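You operate a simulated robot arm through the tools that you are given. There is no shell and no other tool.

The job below is to be done with a simulated robot arm. You get a single attempt, and the scene is never put back.

Task
Change the pin in the clamped block for the blue one, loosen the vice and slide the stop home.
Fine: the old pin goes first into the free opening of the short pin holder, the new one fully into the block; the block stays on the bed; the stop ends at 0 mm.

Only the result counts: the job must be done as asked and must still hold three seconds after the hand-in. Knocking over, shifting, dropping, spilling or breaking anything else fails it.

Robot
A 6-joint arm with a two-finger parallel gripper, fixed in place. Base frame: the origin is at the foot of the arm, x ahead of it, y to its left, z up; the work surface is at about z = 0.868. Lengths are in m, angles in rad, forces in N, time in s.
With the tool pointing down near the work surface it reaches from about 0.36 to 0.76 m from the base axis. Its first joint turns from -1.152 to 1.152 rad. Payload 2.45 kg.
The TCP is the grasp point between the finger pads, 0.024 m short of the fingertips. In the tool frame z runs along the fingers and y along their closing line. Largest opening 0.068 m; finger width 0.017, thickness 0.01; the body of the gripper, 0.04 by 0.07 m, starts 0.041 m behind the TCP.
Orientation is that of the tool frame in the base frame, as a unit quaternion [x, y, z, w]. With the fingers straight down and closing along the base's y, the tool's x points along the base's -x, its y along +y and its z along -z.

Tools
- The arm moves only by the tool arm_command. Its argument "moves" is a list of rows, each a list of 7 numbers: the closure, from 0 (fully open) to 1 (shut), then the shift along the base's x, y, z in units of 500 mm (1.0 is 500 mm), then the turn, a rotation vector about the base's x, y, z in units of 120 degrees (1.0 is 120 degrees). In form: [[claw, x, y, z, ax, ay, az], ...]. A call has 1 to 20 rows; each row is the pose to reach, as a shift and turn from the pose commanded when the call began. A call with a number of a shift or a turn outside -1 to 1 is refused whole. A row lasts 0.2 s, in which the tool goes at most 0.05 m and 0.15 rad; a call with a longer step from one row to the next is refused whole, and so is a gripper value outside its range. A pose out of reach is approached as far as the arm can. The call stops where the force on the tool passes 60 N (or 10 N more than at its start, if that is more) or the arm is blocked; 0.2 s more then pass. Each finger travels about 0.108 m/s and halts on what it meets, pressing with about 27 N; the grip force reading is that of the motor and also rises with nothing between the fingers. The clock runs only during rows and for 0.2 s after the last one: add rows that repeat a pose to give the fingers time. The reply holds the time, the measured pose of the TCP, the force on the tool along the base axes, the opening and the grip force, in the units named above and with some noise, with the torque about the TCP (base axes, N m) and any sound that the robot's microphone picked up.
- Cameras (640 x 400 px; columns grow to the right, rows downward): "scene" is fixed at [0.1782, 0.4284, 1.4595]; the picture's right is [-0.62, -0.78, 0.00], its down [-0.48, 0.38, -0.79] and it looks along [0.62, -0.49, -0.61] (base axes); focal length 317 px, centre (320, 200). "wrist" rides on the gripper at [0.084, 0.011, -0.075] in the tool frame; the picture's right is [-0.13, 0.99, 0.00], its down [-0.60, -0.08, -0.79] and it looks along [-0.79, -0.10, 0.61] (tool axes); focal length 251 px, centre (320, 200). There is no depth. A picture from a camera that has moved, and an enlarged one, comes with that camera's place and axes in the base frame and with its lens.
- grab_frame(camera): a new picture of that camera. No time passes.
- enlarge(camera, box): a new picture of the part [left, top, right, bottom] of that camera's present view, enlarged. No time passes.
- job_done(): hands the job in; it is judged then, once.

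Places have to be worked out from the pictures, the camera data and where the tool is seen. Open the gripper and draw the arm clear of the work before you hand the job in, unless the task says otherwise.

The tools are called after ">>>" as a command line: name --pt "numbers of a row" for each row, then --argument value for the rest, lists and objects as JSON in quotes. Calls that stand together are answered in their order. arm_command: Moves the arm, as the interface text tells. Its arguments: {"type":"object","properties":{"moves":{"type":"array"}},"required":["moves"]} The other tools are called the same way: grab_frame (camera) takes a picture; enlarge (camera, box) takes an enlarged picture of a part of a camera's view; job_done () hands the job in.

At the start:

```text
time_s: 0.0
tcp_pos: [0.4307, -0.0656, 1.1654]
tcp_rot: [0.0, 1.0, 0.0, 0.0]
force: [0.2, 0.5, -0.2]
moment: [0.04, -0.03, -0.01]
grip_width: 0.0681
gripper_force: 0.1
```

scene: 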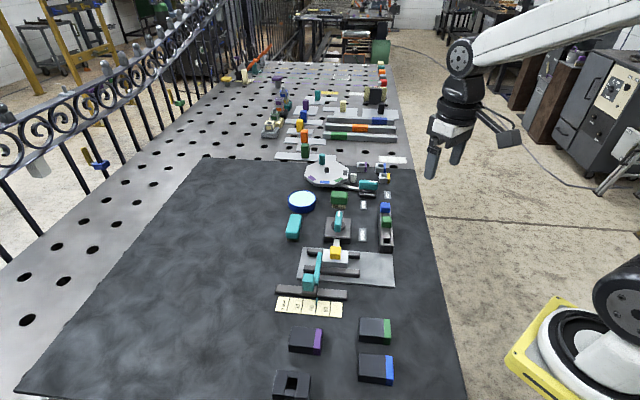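
wrist: 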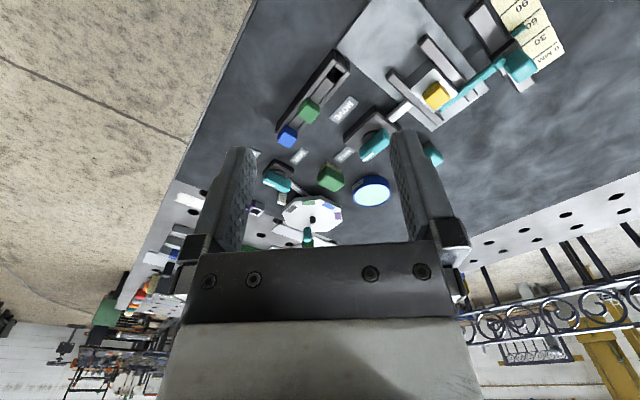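

The scene shows a vice with a yellow pin, a holder with blue and green pins, and a stop on a ruler. I'll enlarge the views to make out the details.

>>> enlarge --camera "scene" --box '[260, 220, 420, 320]'

>>> enlarge --camera "scene" --box '[270, 145, 430, 245]'

>>> enlarge --camera "wrist" --box '[240, 0, 400, 100]'

>>> enlarge --camera "wrist" --box '[240, 80, 400, 180]'

>>> enlarge --camera "wrist" --box '[380, 20, 540, 120]'

>>> enlarge --camera "scene" --box '[260, 300, 420, 400]'

```text
4.00 times, centred on (340, 270) of scene
camera zoom: at [0.1782, 0.4284, 1.4595], right [-0.62, -0.78, 0.0], down [-0.48, 0.38, -0.79], along [0.62, -0.49, -0.61], focal length 1268 px, centre (240, -80)
```

zoom: 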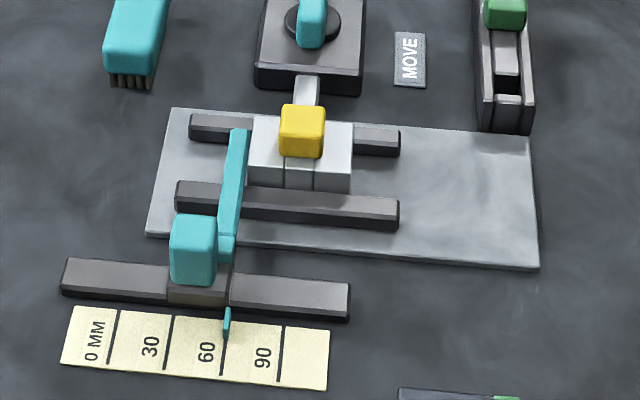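

```text
4.00 times, centred on (350, 195) of scene
camera zoom: at [0.1782, 0.4284, 1.4595], right [-0.62, -0.78, 0.0], down [-0.48, 0.38, -0.79], along [0.62, -0.49, -0.61], focal length 1268 px, centre (200, 220)
```

zoom: 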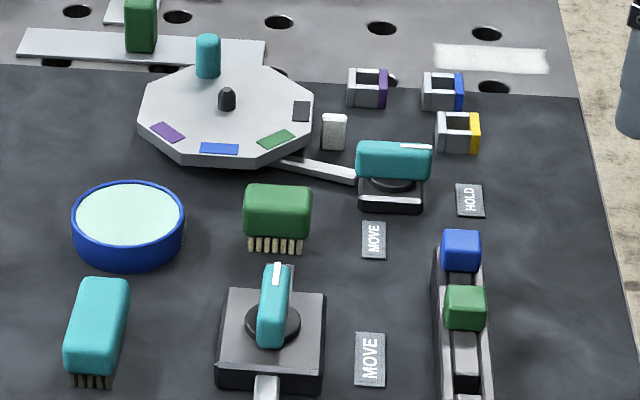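

```text
4.00 times, centred on (320, 50) of wrist
camera zoom: at [0.3466, -0.0545, 1.2405], right [0.13, 0.99, 0.0], down [0.6, -0.08, 0.79], along [0.79, -0.1, -0.61], focal length 1006 px, centre (320, 800)
```

zoom: 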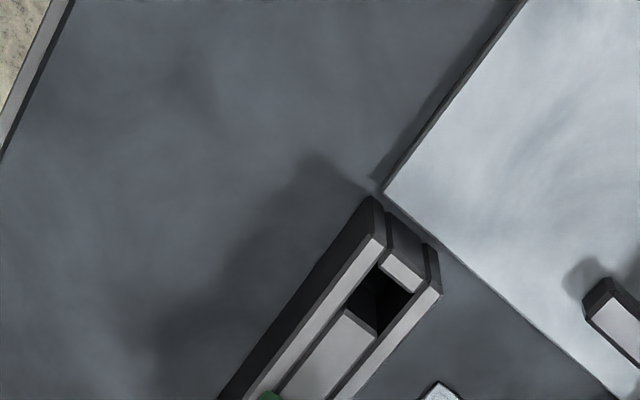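

```text
4.00 times, centred on (320, 130) of wrist
camera zoom: at [0.3466, -0.0545, 1.2405], right [0.13, 0.99, 0.0], down [0.6, -0.08, 0.79], along [0.79, -0.1, -0.61], focal length 1006 px, centre (320, 480)
```

zoom: 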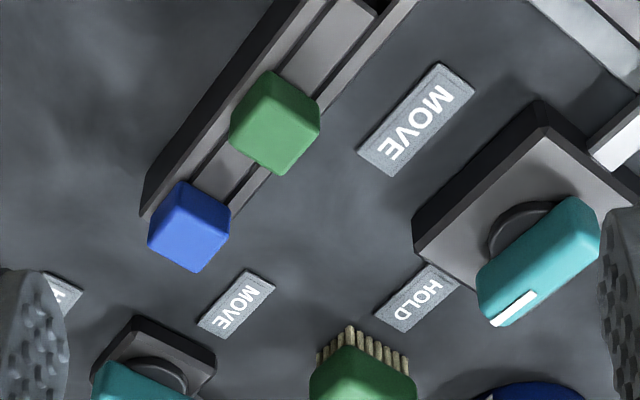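

```text
4.00 times, centred on (460, 70) of wrist
camera zoom: at [0.3466, -0.0545, 1.2405], right [0.13, 0.99, 0.0], down [0.6, -0.08, 0.79], along [0.79, -0.1, -0.61], focal length 1006 px, centre (-240, 720)
```

zoom: 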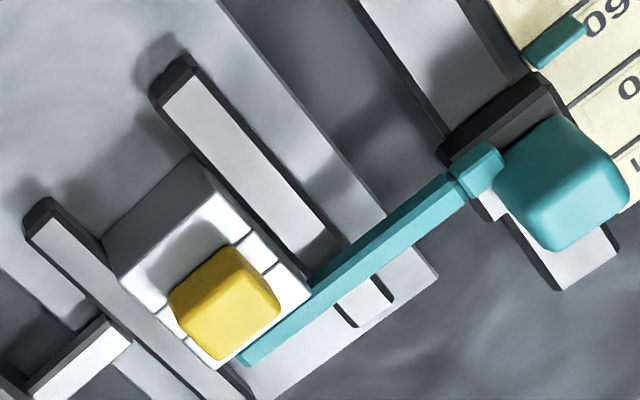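

```text
4.00 times, centred on (340, 350) of scene
camera zoom: at [0.1782, 0.4284, 1.4595], right [-0.62, -0.78, 0.0], down [-0.48, 0.38, -0.79], along [0.62, -0.49, -0.61], focal length 1268 px, centre (240, -400)
```

zoom: 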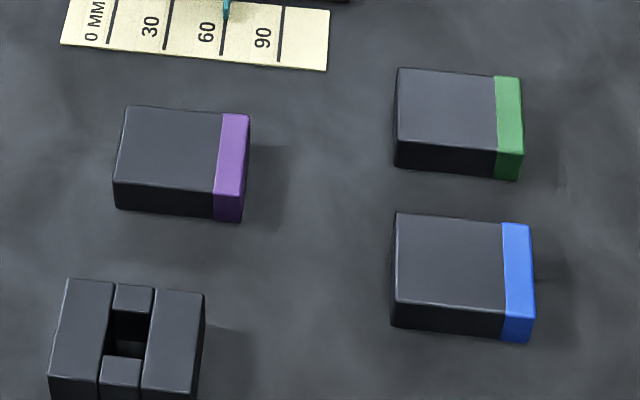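

Next I'll zoom in on the background and the black items so I can tell the holders apart.

>>> enlarge --camera "scene" --box '[220, 50, 420, 175]'

>>> enlarge --camera "scene" --box '[350, 180, 430, 260]'

>>> enlarge --camera "scene" --box '[310, 190, 370, 290]'

>>> enlarge --camera "scene" --box '[260, 350, 340, 400]'

>>> enlarge --camera "wrist" --box '[140, 170, 360, 300]'

```text
3.20 times, centred on (320, 112) of scene
camera zoom: at [0.1782, 0.4284, 1.4595], right [-0.62, -0.78, 0.0], down [-0.48, 0.38, -0.79], along [0.62, -0.49, -0.61], focal length 1015 px, centre (320, 480)
```

zoom: 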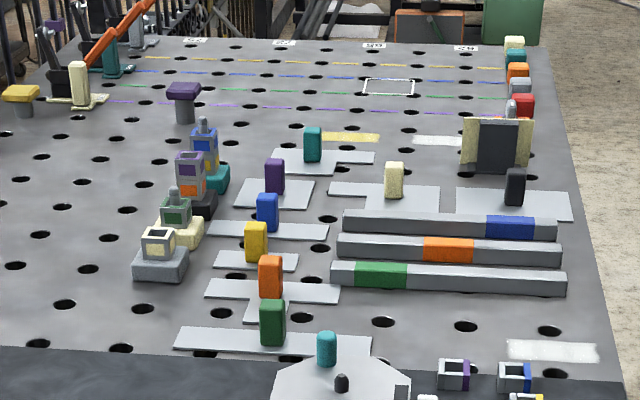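

```text
5.00 times, centred on (390, 220) of scene
camera zoom: at [0.1782, 0.4284, 1.4595], right [-0.62, -0.78, 0.0], down [-0.48, 0.38, -0.79], along [0.62, -0.49, -0.61], focal length 1586 px, centre (-30, 100)
```

zoom: 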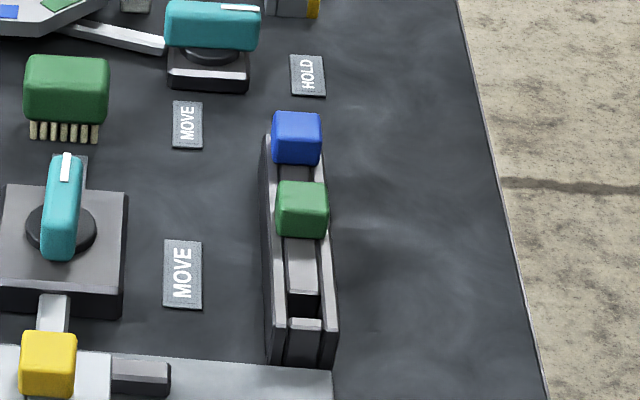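

```text
4.00 times, centred on (340, 240) of scene
camera zoom: at [0.1782, 0.4284, 1.4595], right [-0.62, -0.78, 0.0], down [-0.48, 0.38, -0.79], along [0.62, -0.49, -0.61], focal length 1268 px, centre (240, 40)
```

zoom: 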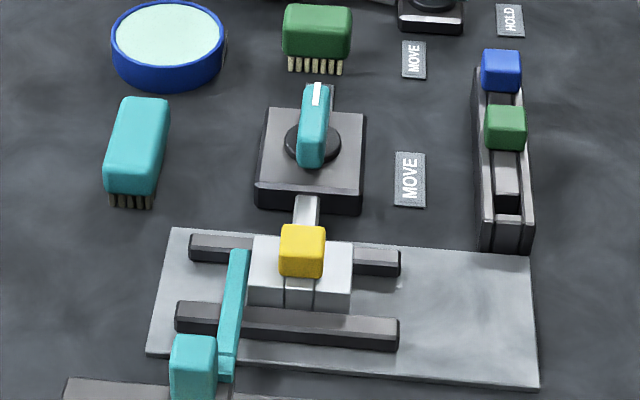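

```text
8.00 times, centred on (300, 375) of scene
camera zoom: at [0.1782, 0.4284, 1.4595], right [-0.62, -0.78, 0.0], down [-0.48, 0.38, -0.79], along [0.62, -0.49, -0.61], focal length 2537 px, centre (480, -1200)
```

zoom: 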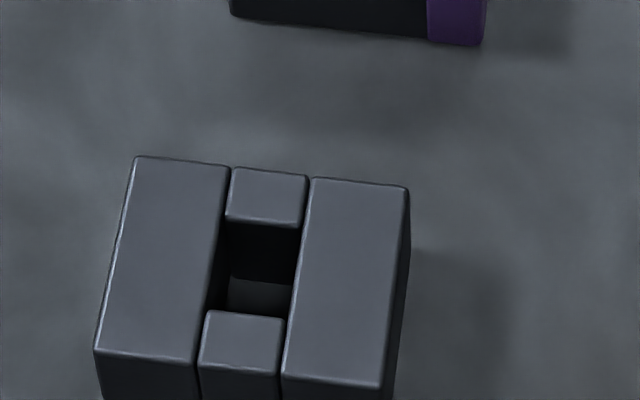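

```text
2.91 times, centred on (250, 235) of wrist
camera zoom: at [0.3466, -0.0545, 1.2405], right [0.13, 0.99, 0.0], down [0.6, -0.08, 0.79], along [0.79, -0.1, -0.61], focal length 731 px, centre (524, 98)
```

zoom: 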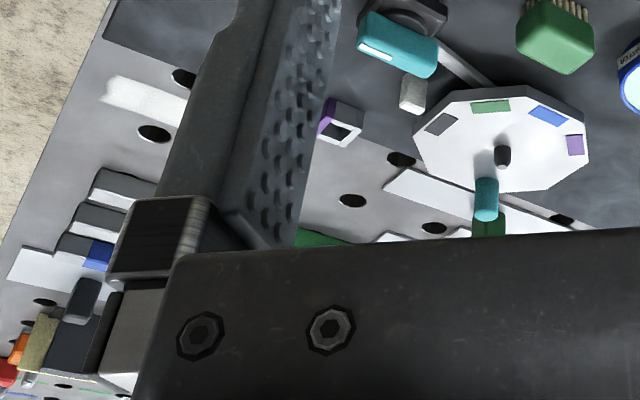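

The rail with the blue and green pins has one free opening, so I take it as the pin holder, at about (0.51,-0.05) to (0.60,-0.135) and roughly 45° to the base axes. The yellow pin is near (0.556,0.08). I'll hover above it with the tool yawed -45° to look closer.

>>> arm_command --pt "0 0.0418 0.0485 -0.0385 0 0 -0.0625" --pt "0 0.0835 0.097 -0.077 0 0 -0.125" --pt "0 0.1253 0.1456 -0.1154 0 0 -0.1875" --pt "0 0.167 0.194 -0.154 0 0 -0.25" --pt "0 0.2088 0.2427 -0.1923 0 0 -0.3125" --pt "0 0.2506 0.2912 -0.2308 0 0 -0.375"

>>> grab_frame --camera "wrist"

>>> grab_frame --camera "scene"

```text
time_s: 1.4
tcp_pos: [0.5573, 0.0813, 1.0511]
tcp_rot: [0.384, 0.924, 0.001, 0.0]
force: [0.4, 0.1, -0.5]
moment: [-0.01, -0.02, 0.01]
grip_width: 0.0679
gripper_force: 0.1
```

```text
taken
camera wrist: at [0.5051, 0.1482, 1.1251], right [0.79, 0.61, 0.0], down [0.37, -0.48, 0.79], along [0.48, -0.63, -0.61], focal length 251 px, centre (320, 200)
```

wrist: 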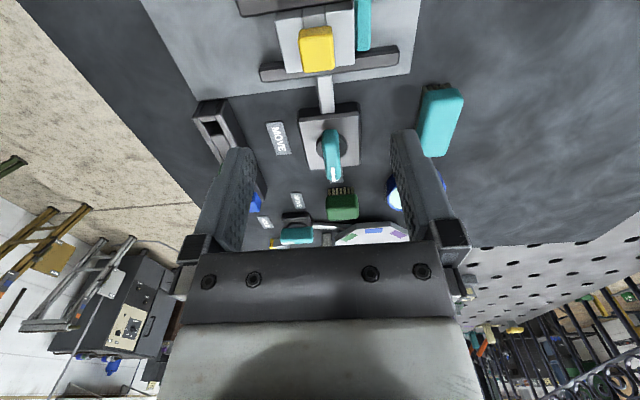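

```text
taken
```

scene: 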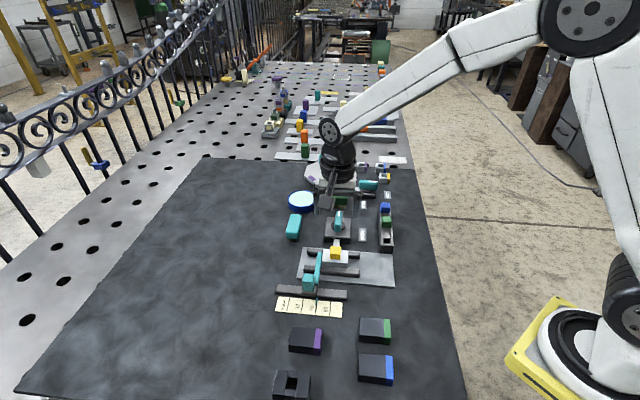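

The vice is at the top of the view. I'll enlarge these parts to measure positions and angles.

>>> enlarge --camera "wrist" --box '[230, 0, 420, 119]'

>>> enlarge --camera "wrist" --box '[180, 80, 370, 199]'

```text
3.36 times, centred on (325, 60) of wrist
camera zoom: at [0.5051, 0.1482, 1.1251], right [0.79, 0.61, 0.0], down [0.37, -0.48, 0.79], along [0.48, -0.63, -0.61], focal length 845 px, centre (303, 672)
```

zoom: 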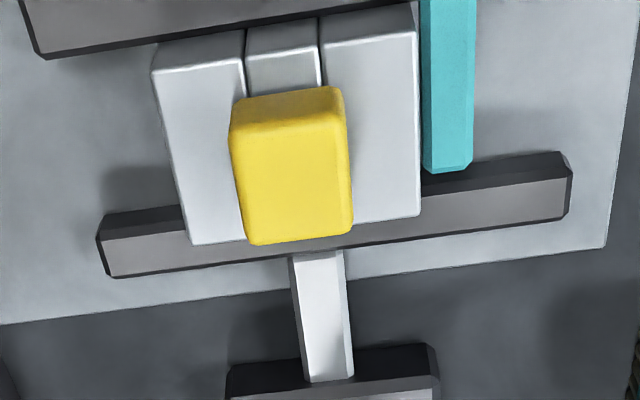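

```text
3.36 times, centred on (275, 140) of wrist
camera zoom: at [0.5051, 0.1482, 1.1251], right [0.79, 0.61, 0.0], down [0.37, -0.48, 0.79], along [0.48, -0.63, -0.61], focal length 845 px, centre (471, 403)
```

zoom: 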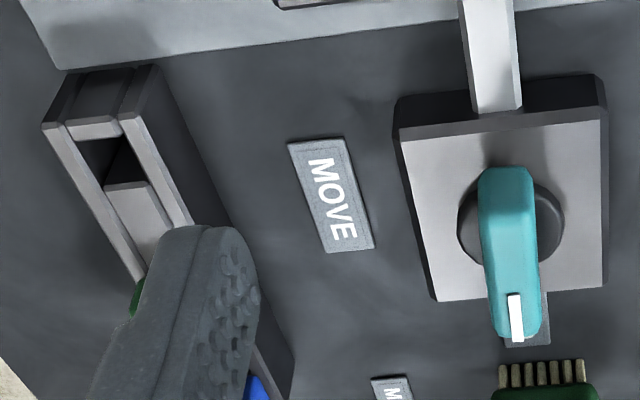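

The yellow head's top is about (0.558,0.0785,0.915), and the head is about 26 mm wide. I'll back the camera off along the fixture axis to centre the vice in a more oblique view.

>>> arm_command --pt "0 -0.05 0.07 -0.02 0 0 0" --pt "0 -0.1 0.14 -0.04 0 0 0" --pt "0 -0.16 0.208 -0.06 0 0 0" --pt "0 -0.16 0.208 -0.06 0 0 0"

>>> grab_frame --camera "wrist"

>>> enlarge --camera "wrist" --box '[210, 100, 430, 237]'

>>> enlarge --camera "wrist" --box '[250, 0, 470, 137]'

```text
time_s: 2.4
tcp_pos: [0.4762, 0.1839, 1.022]
tcp_rot: [0.383, 0.924, 0.0, 0.0]
force: [-0.6, -0.1, 0.4]
moment: [-0.01, -0.01, 0.0]
grip_width: 0.0681
gripper_force: 0.1
```

```text
taken
camera wrist: at [0.4248, 0.2509, 1.0973], right [0.79, 0.61, 0.0], down [0.37, -0.48, 0.79], along [0.48, -0.63, -0.61], focal length 251 px, centre (320, 200)
```

wrist: 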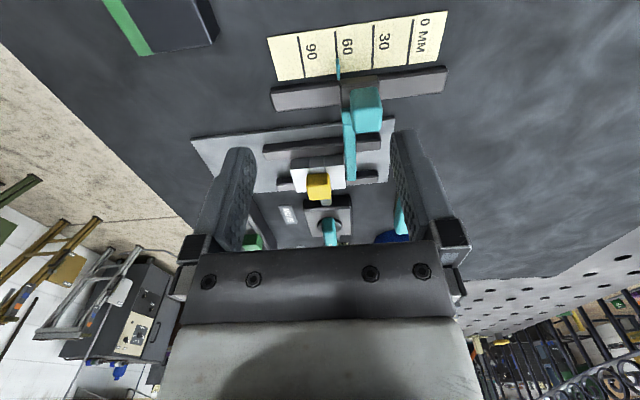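

```text
2.91 times, centred on (320, 168) of wrist
camera zoom: at [0.4248, 0.2509, 1.0973], right [0.79, 0.61, 0.0], down [0.37, -0.48, 0.79], along [0.48, -0.63, -0.61], focal length 731 px, centre (320, 292)
```

zoom: 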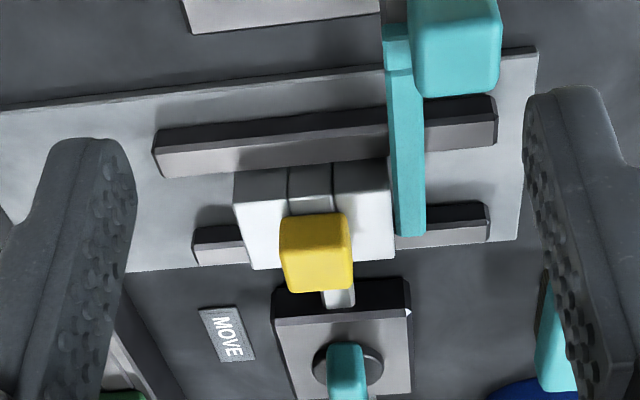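

```text
2.91 times, centred on (360, 68) of wrist
camera zoom: at [0.4248, 0.2509, 1.0973], right [0.79, 0.61, 0.0], down [0.37, -0.48, 0.79], along [0.48, -0.63, -0.61], focal length 731 px, centre (204, 582)
```

zoom: 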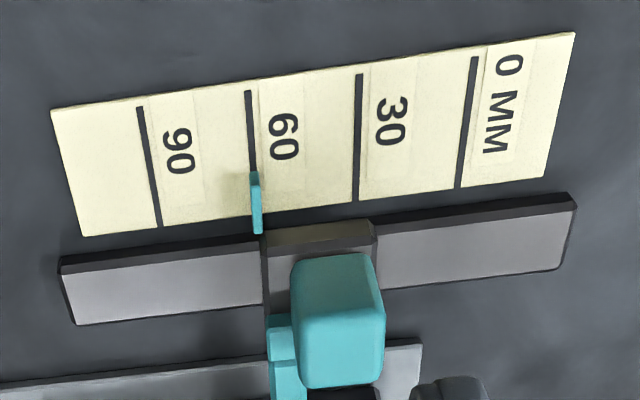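

The stop pointer is at the 60 line, and the 0 line lies in the +x+y direction. The fixture yaw is 45°. Now I'll look at the pin rail the same way.

>>> arm_command --pt "0 0 -0.086 0 0 0 0" --pt "0 0 -0.172 0 0 0 0" --pt "0 0 -0.258 0 0 0 0" --pt "0 0 -0.344 0 0 0 0" --pt "0 0 -0.344 0 0 0 0"

>>> grab_frame --camera "wrist"

>>> enlarge --camera "wrist" --box '[240, 100, 400, 200]'

>>> enlarge --camera "wrist" --box '[240, 180, 400, 280]'

```text
time_s: 3.6
tcp_pos: [0.4752, 0.0129, 1.021]
tcp_rot: [0.382, 0.924, -0.001, 0.0]
force: [0.1, -0.5, -0.8]
moment: [0.04, 0.02, 0.0]
grip_width: 0.0678
gripper_force: 0.2
```

```text
taken
camera wrist: at [0.4233, 0.0795, 1.0966], right [0.79, 0.61, 0.0], down [0.37, -0.48, 0.79], along [0.48, -0.63, -0.61], focal length 251 px, centre (320, 200)
```

wrist: 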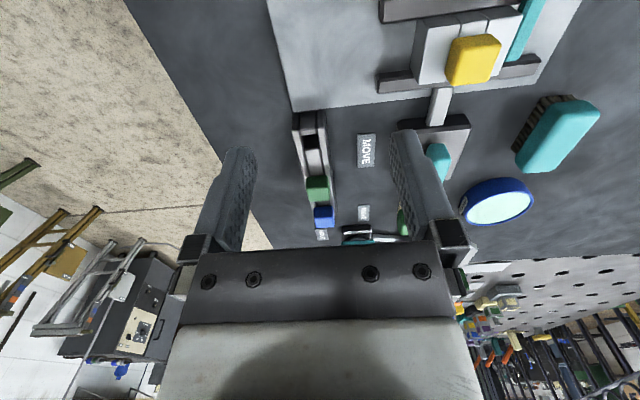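

```text
4.00 times, centred on (320, 150) of wrist
camera zoom: at [0.4233, 0.0795, 1.0966], right [0.79, 0.61, 0.0], down [0.37, -0.48, 0.79], along [0.48, -0.63, -0.61], focal length 1006 px, centre (320, 400)
```

zoom: 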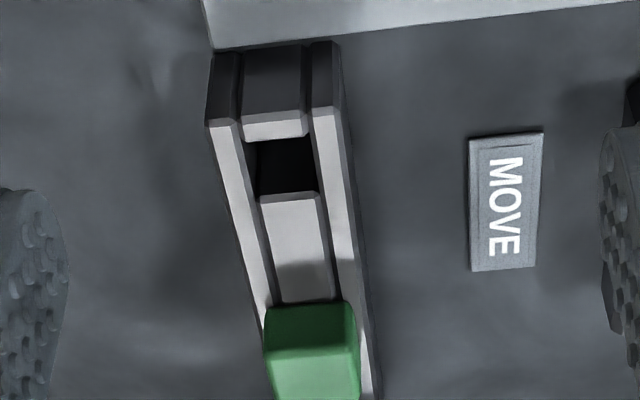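

```text
4.00 times, centred on (320, 230) of wrist
camera zoom: at [0.4233, 0.0795, 1.0966], right [0.79, 0.61, 0.0], down [0.37, -0.48, 0.79], along [0.48, -0.63, -0.61], focal length 1006 px, centre (320, 80)
```

zoom: 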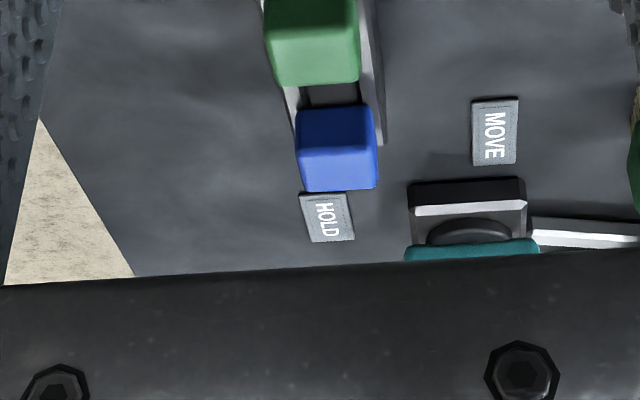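

The free opening is near (0.517,-0.0575) with the rail top at about 0.896. Green is near (0.558,-0.099) and blue near (0.601,-0.141). I'll go hover over the yellow pin to check alignment, with the fingers partly closed to miss the stop arm.

>>> arm_command --pt "0.1 0.054 0.044 0 0 0 0" --pt "0.2 0.108 0.088 0 0 0 0" --pt "0.35 0.162 0.132 -0.035 0 0 0" --pt "0.35 0.162 0.132 -0.07 0 0 0" --pt "0.35 0.162 0.132 -0.07 0 0 0"

>>> grab_frame --camera "wrist"

>>> enlarge --camera "wrist" --box '[220, 60, 420, 185]'

>>> enlarge --camera "scene" --box '[280, 200, 400, 275]'

```text
time_s: 4.8
tcp_pos: [0.557, 0.0802, 0.9868]
tcp_rot: [0.382, 0.924, 0.0, 0.0]
force: [-0.5, -0.2, -0.2]
moment: [-0.03, 0.01, 0.0]
grip_width: 0.0443
gripper_force: 0.0
```

```text
taken
camera wrist: at [0.505, 0.1459, 1.0614], right [0.79, 0.61, 0.0], down [0.37, -0.48, 0.79], along [0.48, -0.63, -0.61], focal length 251 px, centre (320, 200)
```

wrist: 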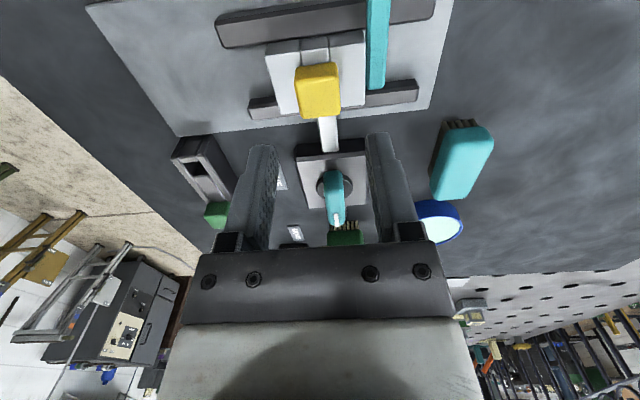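

```text
3.20 times, centred on (320, 122) of wrist
camera zoom: at [0.505, 0.1459, 1.0614], right [0.79, 0.61, 0.0], down [0.37, -0.48, 0.79], along [0.48, -0.63, -0.61], focal length 805 px, centre (320, 448)
```

zoom: 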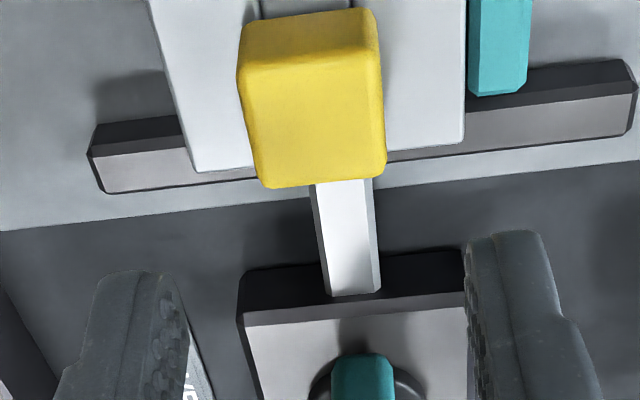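

```text
5.33 times, centred on (340, 238) of scene
camera zoom: at [0.1782, 0.4284, 1.4595], right [-0.62, -0.78, 0.0], down [-0.48, 0.38, -0.79], along [0.62, -0.49, -0.61], focal length 1691 px, centre (213, 0)
```

zoom: 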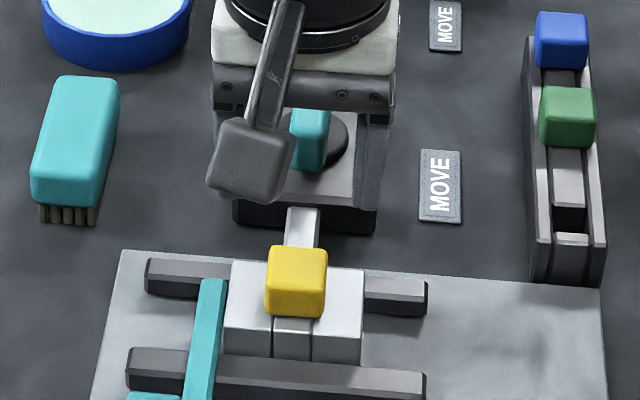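

The yellow head spans about z 0.900 to 0.919, centred at (0.557,0.0775), and the tool is right above it. I'll descend so the fingertips end about 2 mm above the block.

>>> arm_command --pt "0.35 0 -0.001 -0.05 0 0 0" --pt "0.35 0 -0.001 -0.09 0 0 0" --pt "0.35 0 -0.001 -0.117 0 0 0" --pt "0.35 0 -0.001 -0.117 0 0 0"

>>> grab_frame --camera "wrist"

>>> enlarge --camera "scene" --box '[280, 200, 400, 275]'

```text
time_s: 5.8
tcp_pos: [0.5587, 0.0776, 0.9276]
tcp_rot: [0.383, 0.924, 0.0, 0.0]
force: [-5.2, -1.0, 14.2]
moment: [-0.1, 0.27, -0.04]
grip_width: 0.0442
gripper_force: 0.1
```

```text
taken
camera wrist: at [0.5051, 0.1451, 1.0032], right [0.79, 0.61, 0.0], down [0.37, -0.48, 0.79], along [0.48, -0.63, -0.61], focal length 251 px, centre (320, 200)
```

wrist: 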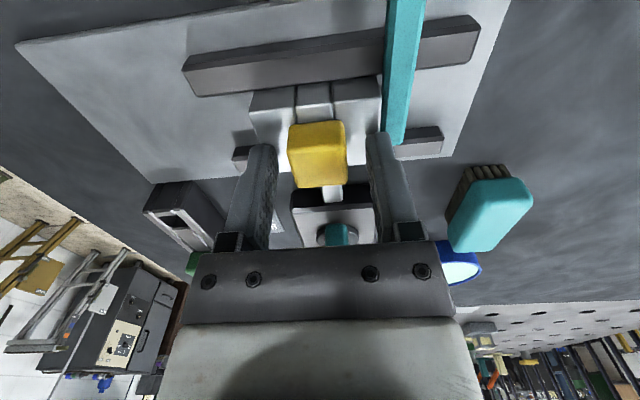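

```text
5.33 times, centred on (340, 238) of scene
camera zoom: at [0.1778, 0.4283, 1.4596], right [-0.62, -0.78, 0.0], down [-0.48, 0.38, -0.79], along [0.62, -0.49, -0.61], focal length 1691 px, centre (213, 0)
```

zoom: 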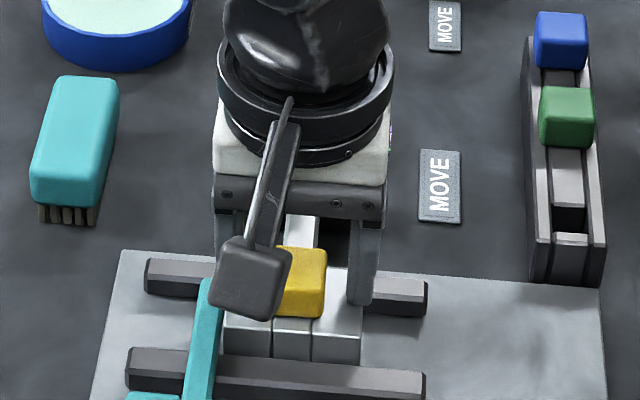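

The tool reads 14 N upward, so the fingertips touch the block top at about z 0.904. I'll raise 3 mm and then close on the head.

>>> arm_command --pt "0.35 0 0 0.006 0 0 0" --pt "0.35 0 0 0.006 0 0 0"

```text
time_s: 6.4
tcp_pos: [0.5569, 0.0776, 0.9292]
tcp_rot: [0.383, 0.924, 0.0, 0.0]
force: [0.2, -0.4, -0.4]
moment: [-0.01, 0.0, -0.01]
grip_width: 0.0444
gripper_force: 0.0
```

Contact has cleared. Now I'll close on the yellow head.

>>> arm_command --pt "0.5 0 0 0.006 0 0 0" --pt "0.7 0 0 0.006 0 0 0" --pt "0.9 0 0 0.006 0 0 0" --pt "0.9 0 0 0.006 0 0 0"

>>> grab_frame --camera "wrist"

```text
time_s: 7.4
tcp_pos: [0.5577, 0.0778, 0.9334]
tcp_rot: [0.383, 0.924, 0.0, 0.0]
force: [-0.8, -0.5, -0.7]
moment: [0.03, -0.04, 0.0]
grip_width: 0.0252
gripper_force: 26.4
```

```text
taken
camera wrist: at [0.5054, 0.1451, 1.008], right [0.79, 0.61, 0.0], down [0.37, -0.48, 0.79], along [0.48, -0.63, -0.61], focal length 251 px, centre (320, 200)
```

wrist: 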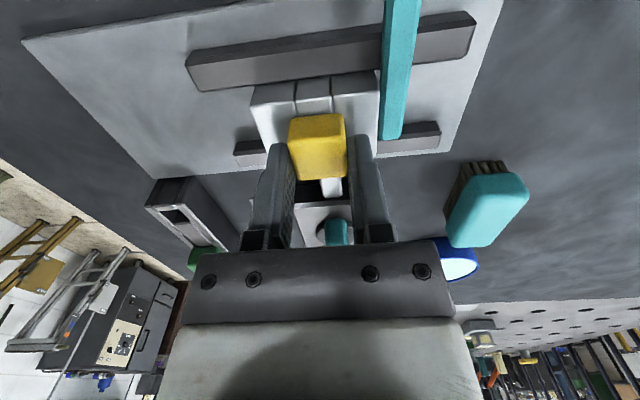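

My second shift added another 3 mm, so the grip is a bit high. I'll reopen, lower 3 mm and regrip for a better hold.

>>> arm_command --pt "0.4 0 0 0 0 0 0" --pt "0.4 0 0 0 0 0 0" --pt "0.4 0 0 -0.0055 0 0 0" --pt "0.4 0 0 -0.0055 0 0 0" --pt "0.7 0 0 -0.0055 0 0 0" --pt "0.9 0 0 -0.0055 0 0 0" --pt "0.9 0 0 -0.0055 0 0 0"

```text
time_s: 9.0
tcp_pos: [0.5572, 0.0786, 0.9294]
tcp_rot: [0.383, 0.924, 0.001, 0.0]
force: [0.7, -0.8, -1.0]
moment: [0.0, 0.0, 0.02]
grip_width: 0.0256
gripper_force: 26.5
```

The grip is solid at 25.5 mm. I'll lift slowly and watch the force.

>>> arm_command --pt "0.9 0 0 0.01 0 0 0" --pt "0.9 0 0 0.025 0 0 0" --pt "0.9 0 0 0.05 0 0 0" --pt "0.9 0 0 0.09 0 0 0" --pt "0.9 0 0 0.14 0 0 0" --pt "0.9 0 0 0.14 0 0 0"

>>> grab_frame --camera "wrist"

>>> enlarge --camera "scene" --box '[280, 190, 400, 265]'

>>> enlarge --camera "wrist" --box '[220, 0, 420, 200]'

```text
time_s: 10.4
tcp_pos: [0.5576, 0.0765, 0.9993]
tcp_rot: [0.382, 0.924, 0.0, 0.0]
force: [-0.4, -0.1, -0.2]
moment: [0.02, 0.03, -0.03]
grip_width: 0.0066
gripper_force: 0.1
```

```text
taken
camera wrist: at [0.5053, 0.1437, 1.075], right [0.79, 0.61, 0.0], down [0.37, -0.48, 0.79], along [0.48, -0.63, -0.61], focal length 251 px, centre (320, 200)
```

wrist: 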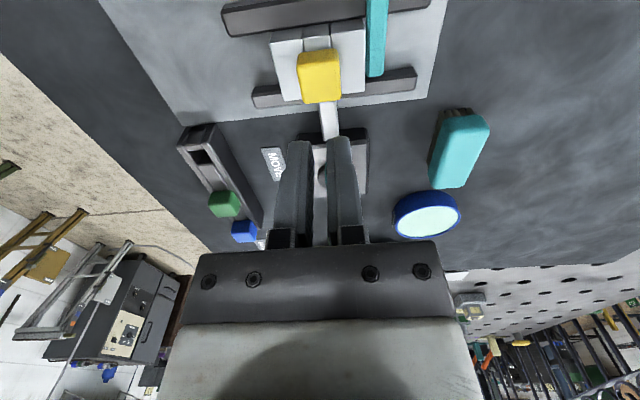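

```text
5.33 times, centred on (340, 228) of scene
camera zoom: at [0.1782, 0.4284, 1.4595], right [-0.62, -0.78, 0.0], down [-0.48, 0.38, -0.79], along [0.62, -0.49, -0.61], focal length 1691 px, centre (213, 53)
```

zoom: 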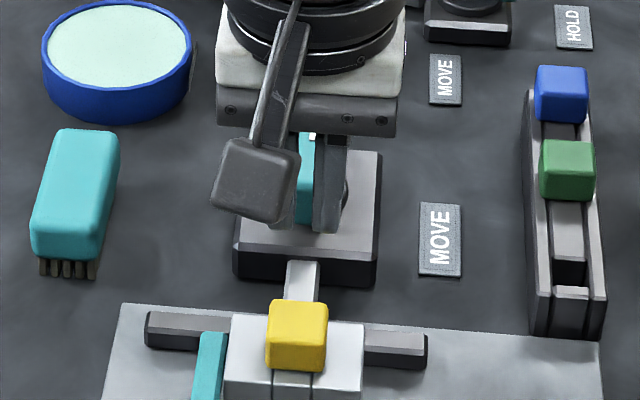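

```text
2.00 times, centred on (320, 100) of wrist
camera zoom: at [0.5053, 0.1437, 1.075], right [0.79, 0.61, 0.0], down [0.37, -0.48, 0.79], along [0.48, -0.63, -0.61], focal length 503 px, centre (320, 400)
```

zoom: 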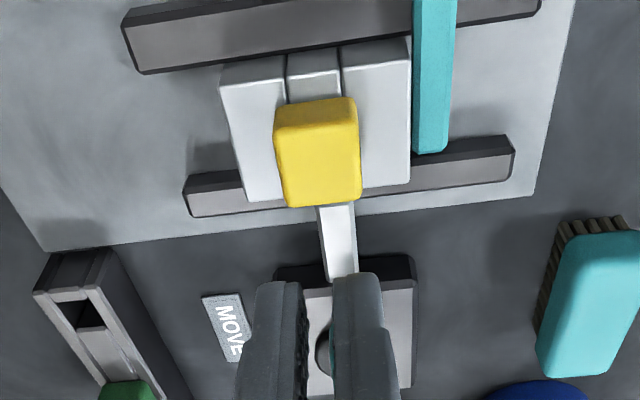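

The fingers slipped off because the pin sits tight. I'll regrip lower with full closure and pull very slowly while watching the force.

>>> arm_command --pt "0.35 0 0 0 0 0 0" --pt "0.35 0 0.001 -0.05 0 0 0" --pt "0.35 0 0.002 -0.1 0 0 0" --pt "0.35 0 0.002 -0.142 0 0 0" --pt "0.35 0 0.002 -0.142 0 0 0" --pt "0.7 0 0.002 -0.142 0 0 0" --pt "1 0 0.002 -0.142 0 0 0" --pt "1 0 0.002 -0.142 0 0 0" --pt "1 0 0.002 -0.142 0 0 0"

>>> grab_frame --camera "wrist"

```text
time_s: 12.4
tcp_pos: [0.5575, 0.0788, 0.928]
tcp_rot: [0.383, 0.924, 0.0, 0.0]
force: [0.8, -0.4, 1.9]
moment: [-0.07, 0.04, -0.02]
grip_width: 0.0256
gripper_force: 27.1
```

```text
taken
camera wrist: at [0.5052, 0.1462, 1.0033], right [0.79, 0.61, 0.0], down [0.37, -0.48, 0.79], along [0.48, -0.63, -0.61], focal length 251 px, centre (320, 200)
```

wrist: 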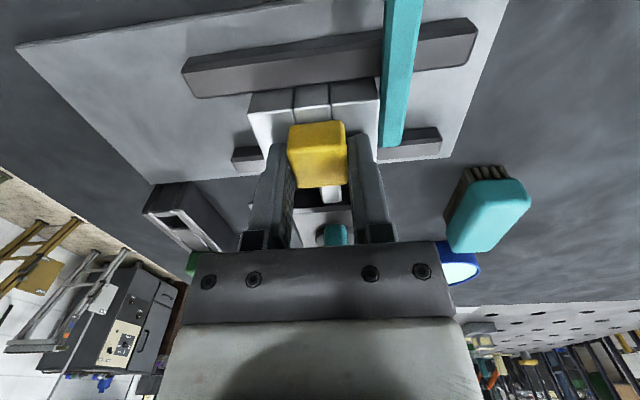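

Gripped. I'll check how well the pads are centred on the head before pulling.

>>> enlarge --camera "wrist" --box '[240, 80, 400, 260]'

>>> enlarge --camera "scene" --box '[310, 215, 374, 265]'

```text
2.22 times, centred on (320, 170) of wrist
camera zoom: at [0.5052, 0.1462, 1.0033], right [0.79, 0.61, 0.0], down [0.37, -0.48, 0.79], along [0.48, -0.63, -0.61], focal length 559 px, centre (320, 267)
```

zoom: 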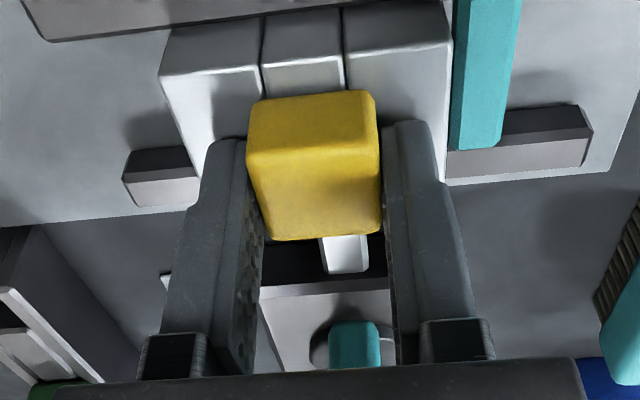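

```text
8.00 times, centred on (342, 240) of scene
camera zoom: at [0.1782, 0.4284, 1.4595], right [-0.62, -0.78, 0.0], down [-0.48, 0.38, -0.79], along [0.62, -0.49, -0.61], focal length 2537 px, centre (144, -120)
```

zoom: 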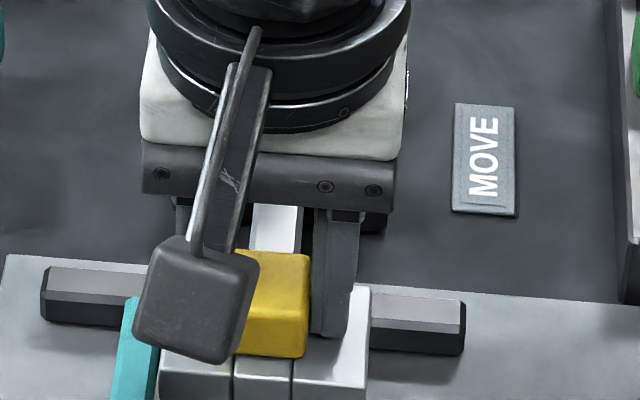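

The pads are centred on the head with about 14 mm of overlap. I'll start a very slow pull of about 0.5 mm per row.

>>> arm_command --pt "1 0 0 0.001 0 0 0" --pt "1 0 0 0.002 0 0 0" --pt "1 0 0 0.003 0 0 0" --pt "1 0 0 0.004 0 0 0" --pt "1 0 0 0.005 0 0 0" --pt "1 0 0 0.006 0 0 0"

>>> enlarge --camera "wrist" --box '[240, 80, 400, 260]'

```text
time_s: 13.8
tcp_pos: [0.557, 0.0789, 0.9305]
tcp_rot: [0.383, 0.924, 0.0, 0.0]
force: [-0.1, 0.3, -1.1]
moment: [-0.04, 0.0, 0.03]
grip_width: 0.0257
gripper_force: 26.7
```

```text
2.22 times, centred on (320, 170) of wrist
camera zoom: at [0.5052, 0.1458, 1.0064], right [0.79, 0.61, 0.0], down [0.37, -0.48, 0.79], along [0.48, -0.63, -0.61], focal length 559 px, centre (320, 267)
```

zoom: 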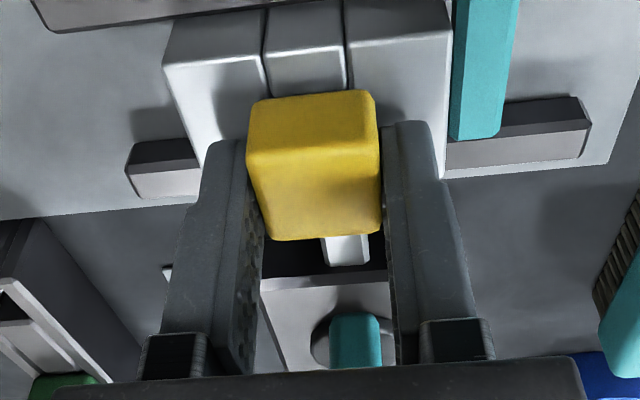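

The head moves with the gripper and the block stays put, with almost no force. I'll continue slowly.

>>> arm_command --pt "1 0 0 0.0015 0 0 0" --pt "1 0 0 0.003 0 0 0" --pt "1 0 0 0.0045 0 0 0" --pt "1 0 0 0.006 0 0 0" --pt "1 0 0 0.0075 0 0 0" --pt "1 0 0 0.009 0 0 0" --pt "1 0 0 0.0105 0 0 0" --pt "1 0 0 0.012 0 0 0" --pt "1 0 0 0.0135 0 0 0" --pt "1 0 0 0.015 0 0 0" --pt "1 0 0 0.0165 0 0 0" --pt "1 0 0 0.018 0 0 0" --pt "1 0 0 0.0195 0 0 0" --pt "1 0 0 0.021 0 0 0"

>>> enlarge --camera "wrist" --box '[240, 80, 400, 260]'

>>> enlarge --camera "scene" --box '[310, 215, 374, 265]'

```text
time_s: 16.8
tcp_pos: [0.5571, 0.0782, 0.9428]
tcp_rot: [0.383, 0.924, 0.0, 0.001]
force: [-0.7, 0.3, -1.4]
moment: [-0.02, -0.01, -0.03]
grip_width: 0.0258
gripper_force: 26.8
```

```text
2.22 times, centred on (320, 170) of wrist
camera zoom: at [0.5059, 0.1459, 1.0177], right [0.79, 0.61, 0.0], down [0.37, -0.48, 0.79], along [0.48, -0.63, -0.61], focal length 559 px, centre (320, 267)
```

zoom: 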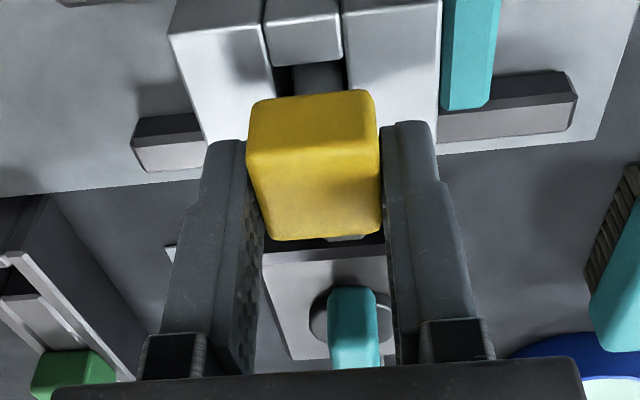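

```text
8.00 times, centred on (342, 240) of scene
camera zoom: at [0.1782, 0.4284, 1.4595], right [-0.62, -0.78, 0.0], down [-0.48, 0.38, -0.79], along [0.62, -0.49, -0.61], focal length 2537 px, centre (144, -120)
```

zoom: 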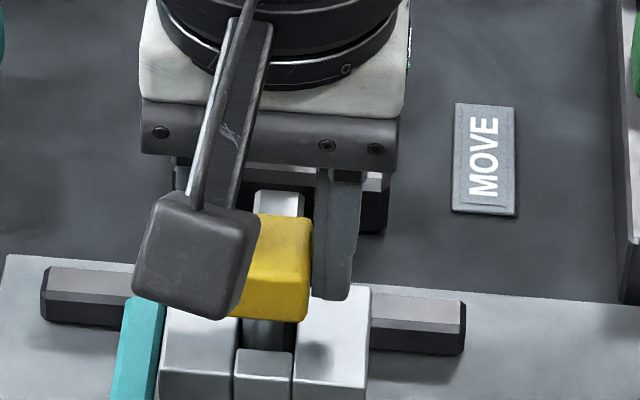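

The pin is sliding out and its grey shaft is visible. I'll keep pulling slowly.

>>> arm_command --pt "1 0 0 0.002 0 0 0" --pt "1 0 0 0.004 0 0 0" --pt "1 0 0 0.006 0 0 0" --pt "1 0 0 0.008 0 0 0" --pt "1 0 0 0.01 0 0 0" --pt "1 0 0 0.012 0 0 0" --pt "1 0 0 0.014 0 0 0" --pt "1 0 0 0.016 0 0 0" --pt "1 0 0 0.018 0 0 0" --pt "1 0 0 0.02 0 0 0" --pt "1 0 0 0.022 0 0 0" --pt "1 0 0 0.024 0 0 0" --pt "1 0 0 0.027 0 0 0" --pt "1 0 0 0.03 0 0 0" --pt "1 0 0 0.034 0 0 0" --pt "1 0 0 0.038 0 0 0" --pt "1 0 0 0.042 0 0 0" --pt "1 0 0 0.046 0 0 0"

>>> enlarge --camera "wrist" --box '[240, 80, 400, 260]'

>>> enlarge --camera "scene" --box '[300, 195, 380, 265]'

```text
time_s: 20.6
tcp_pos: [0.5569, 0.0782, 0.9651]
tcp_rot: [0.383, 0.924, 0.0, 0.0]
force: [1.0, 0.1, -2.4]
moment: [-0.02, 0.01, 0.03]
grip_width: 0.0257
gripper_force: 27.1
```

```text
2.22 times, centred on (320, 170) of wrist
camera zoom: at [0.505, 0.1455, 1.0404], right [0.79, 0.61, 0.0], down [0.37, -0.48, 0.79], along [0.48, -0.63, -0.61], focal length 559 px, centre (320, 267)
```

zoom: 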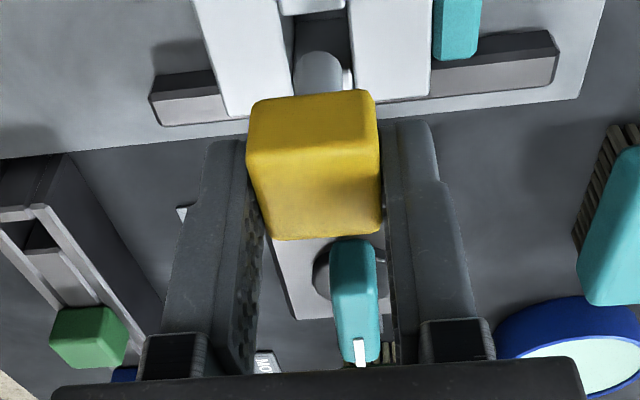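

```text
5.71 times, centred on (340, 230) of scene
camera zoom: at [0.1782, 0.4284, 1.4595], right [-0.62, -0.78, 0.0], down [-0.48, 0.38, -0.79], along [0.62, -0.49, -0.61], focal length 1812 px, centre (206, 29)
```

zoom: 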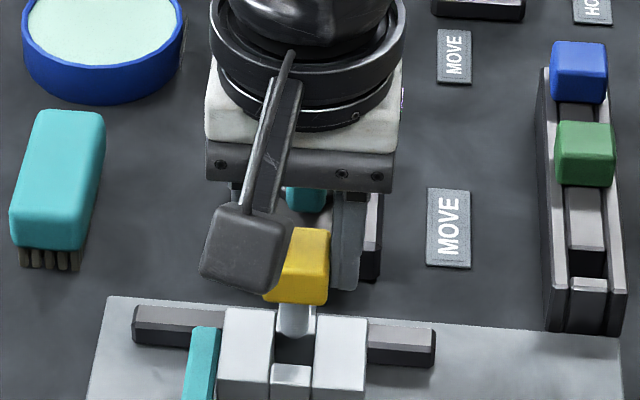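

The pin is out; it has a round shaft about 12 mm in diameter and 27 mm long, with its tip at about z 0.911. I'll lift and carry it above the free opening of the rail.

>>> arm_command --pt "1 0 0 0.015 0 0 0" --pt "1 0 0 0.035 0 0 0" --pt "1 0 0 0.06 0 0 0" --pt "1 -0.01 -0.034 0.07 0 0 0" --pt "1 -0.02 -0.068 0.07 0 0 0" --pt "1 -0.03 -0.102 0.07 0 0 0" --pt "1 -0.04 -0.136 0.07 0 0 0" --pt "1 -0.05 -0.17 0.07 0 0 0" --pt "1 -0.06 -0.204 0.07 0 0 0" --pt "1 -0.07 -0.238 0.07 0 0 0" --pt "1 -0.08 -0.272 0.07 0 0 0" --pt "1 -0.08 -0.272 0.07 0 0 0"

>>> grab_frame --camera "wrist"

>>> enlarge --camera "wrist" --box '[240, 60, 400, 260]'

>>> enlarge --camera "scene" --box '[330, 185, 430, 265]'

```text
time_s: 23.2
tcp_pos: [0.5177, -0.0569, 0.9994]
tcp_rot: [0.383, 0.924, -0.001, 0.0]
force: [-0.1, 0.2, -1.6]
moment: [0.03, 0.03, -0.02]
grip_width: 0.0256
gripper_force: 27.0
```

```text
taken
camera wrist: at [0.4657, 0.0094, 1.0747], right [0.79, 0.61, 0.0], down [0.37, -0.48, 0.79], along [0.48, -0.63, -0.61], focal length 251 px, centre (320, 200)
```

wrist: 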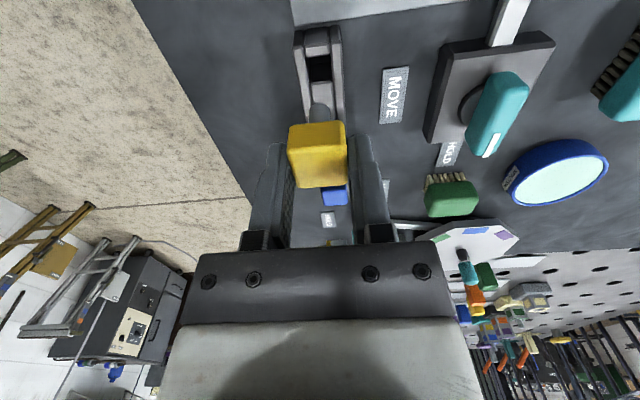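

```text
2.00 times, centred on (320, 160) of wrist
camera zoom: at [0.4657, 0.0094, 1.0747], right [0.79, 0.61, 0.0], down [0.37, -0.48, 0.79], along [0.48, -0.63, -0.61], focal length 503 px, centre (320, 280)
```

zoom: 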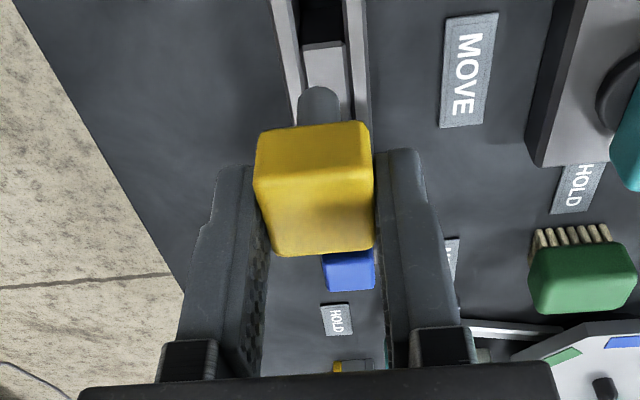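

```text
5.00 times, centred on (380, 225) of scene
camera zoom: at [0.1782, 0.4284, 1.4595], right [-0.62, -0.78, 0.0], down [-0.48, 0.38, -0.79], along [0.62, -0.49, -0.61], focal length 1586 px, centre (20, 75)
```

zoom: 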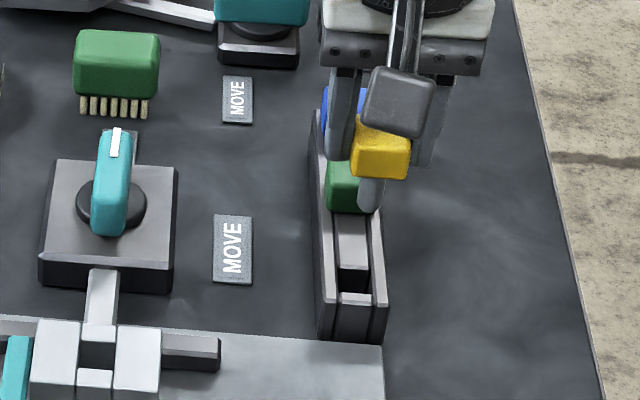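

I'll enlarge the opening from here and compute its centre precisely.

>>> enlarge --camera "wrist" --box '[280, 20, 360, 120]'

```text
4.00 times, centred on (320, 70) of wrist
camera zoom: at [0.4657, 0.0094, 1.0747], right [0.79, 0.61, 0.0], down [0.37, -0.48, 0.79], along [0.48, -0.63, -0.61], focal length 1006 px, centre (320, 720)
```

zoom: 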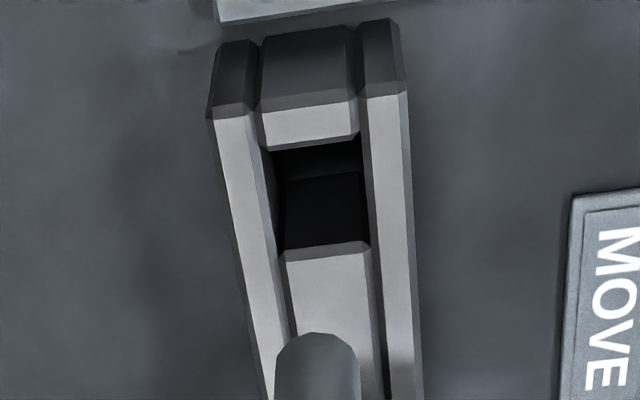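

The opening centre is at (0.5168,-0.057) and the pin axis is within about 1 mm of it. I'll nudge 0.7 mm and descend until the tip is just inside the opening.

>>> arm_command --pt "1 -0.001 0.001 -0.03 0 0 0" --pt "1 -0.001 0.001 -0.06 0 0 0" --pt "1 -0.001 0.001 -0.085 0 0 0" --pt "1 -0.001 0.001 -0.095 0 0 0" --pt "1 -0.001 0.001 -0.1 0 0 0" --pt "1 -0.001 0.001 -0.105 0 0 0" --pt "1 -0.001 0.001 -0.11 0 0 0"

>>> enlarge --camera "wrist" --box '[240, 60, 400, 260]'

>>> enlarge --camera "scene" --box '[340, 205, 420, 265]'

```text
time_s: 24.8
tcp_pos: [0.5176, -0.0577, 0.9447]
tcp_rot: [0.383, 0.924, 0.002, 0.003]
force: [-0.1, -4.0, 21.3]
moment: [0.0, 0.19, 0.04]
grip_width: 0.026
gripper_force: 27.4
```

```text
2.00 times, centred on (320, 160) of wrist
camera zoom: at [0.4656, 0.0099, 1.0206], right [0.79, 0.61, 0.0], down [0.37, -0.48, 0.8], along [0.49, -0.63, -0.61], focal length 503 px, centre (320, 280)
```

zoom: 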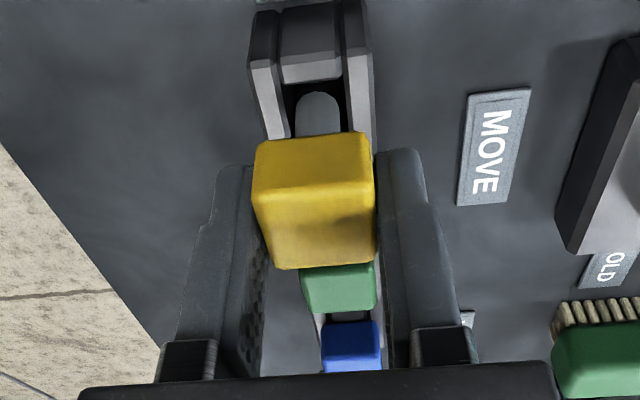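

```text
6.67 times, centred on (380, 235) of scene
camera zoom: at [0.1778, 0.4283, 1.4596], right [-0.62, -0.78, 0.0], down [-0.48, 0.38, -0.79], along [0.62, -0.49, -0.61], focal length 2114 px, centre (-80, -33)
```

zoom: 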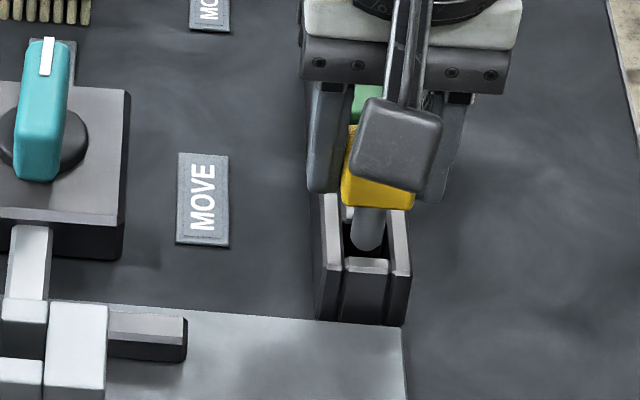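

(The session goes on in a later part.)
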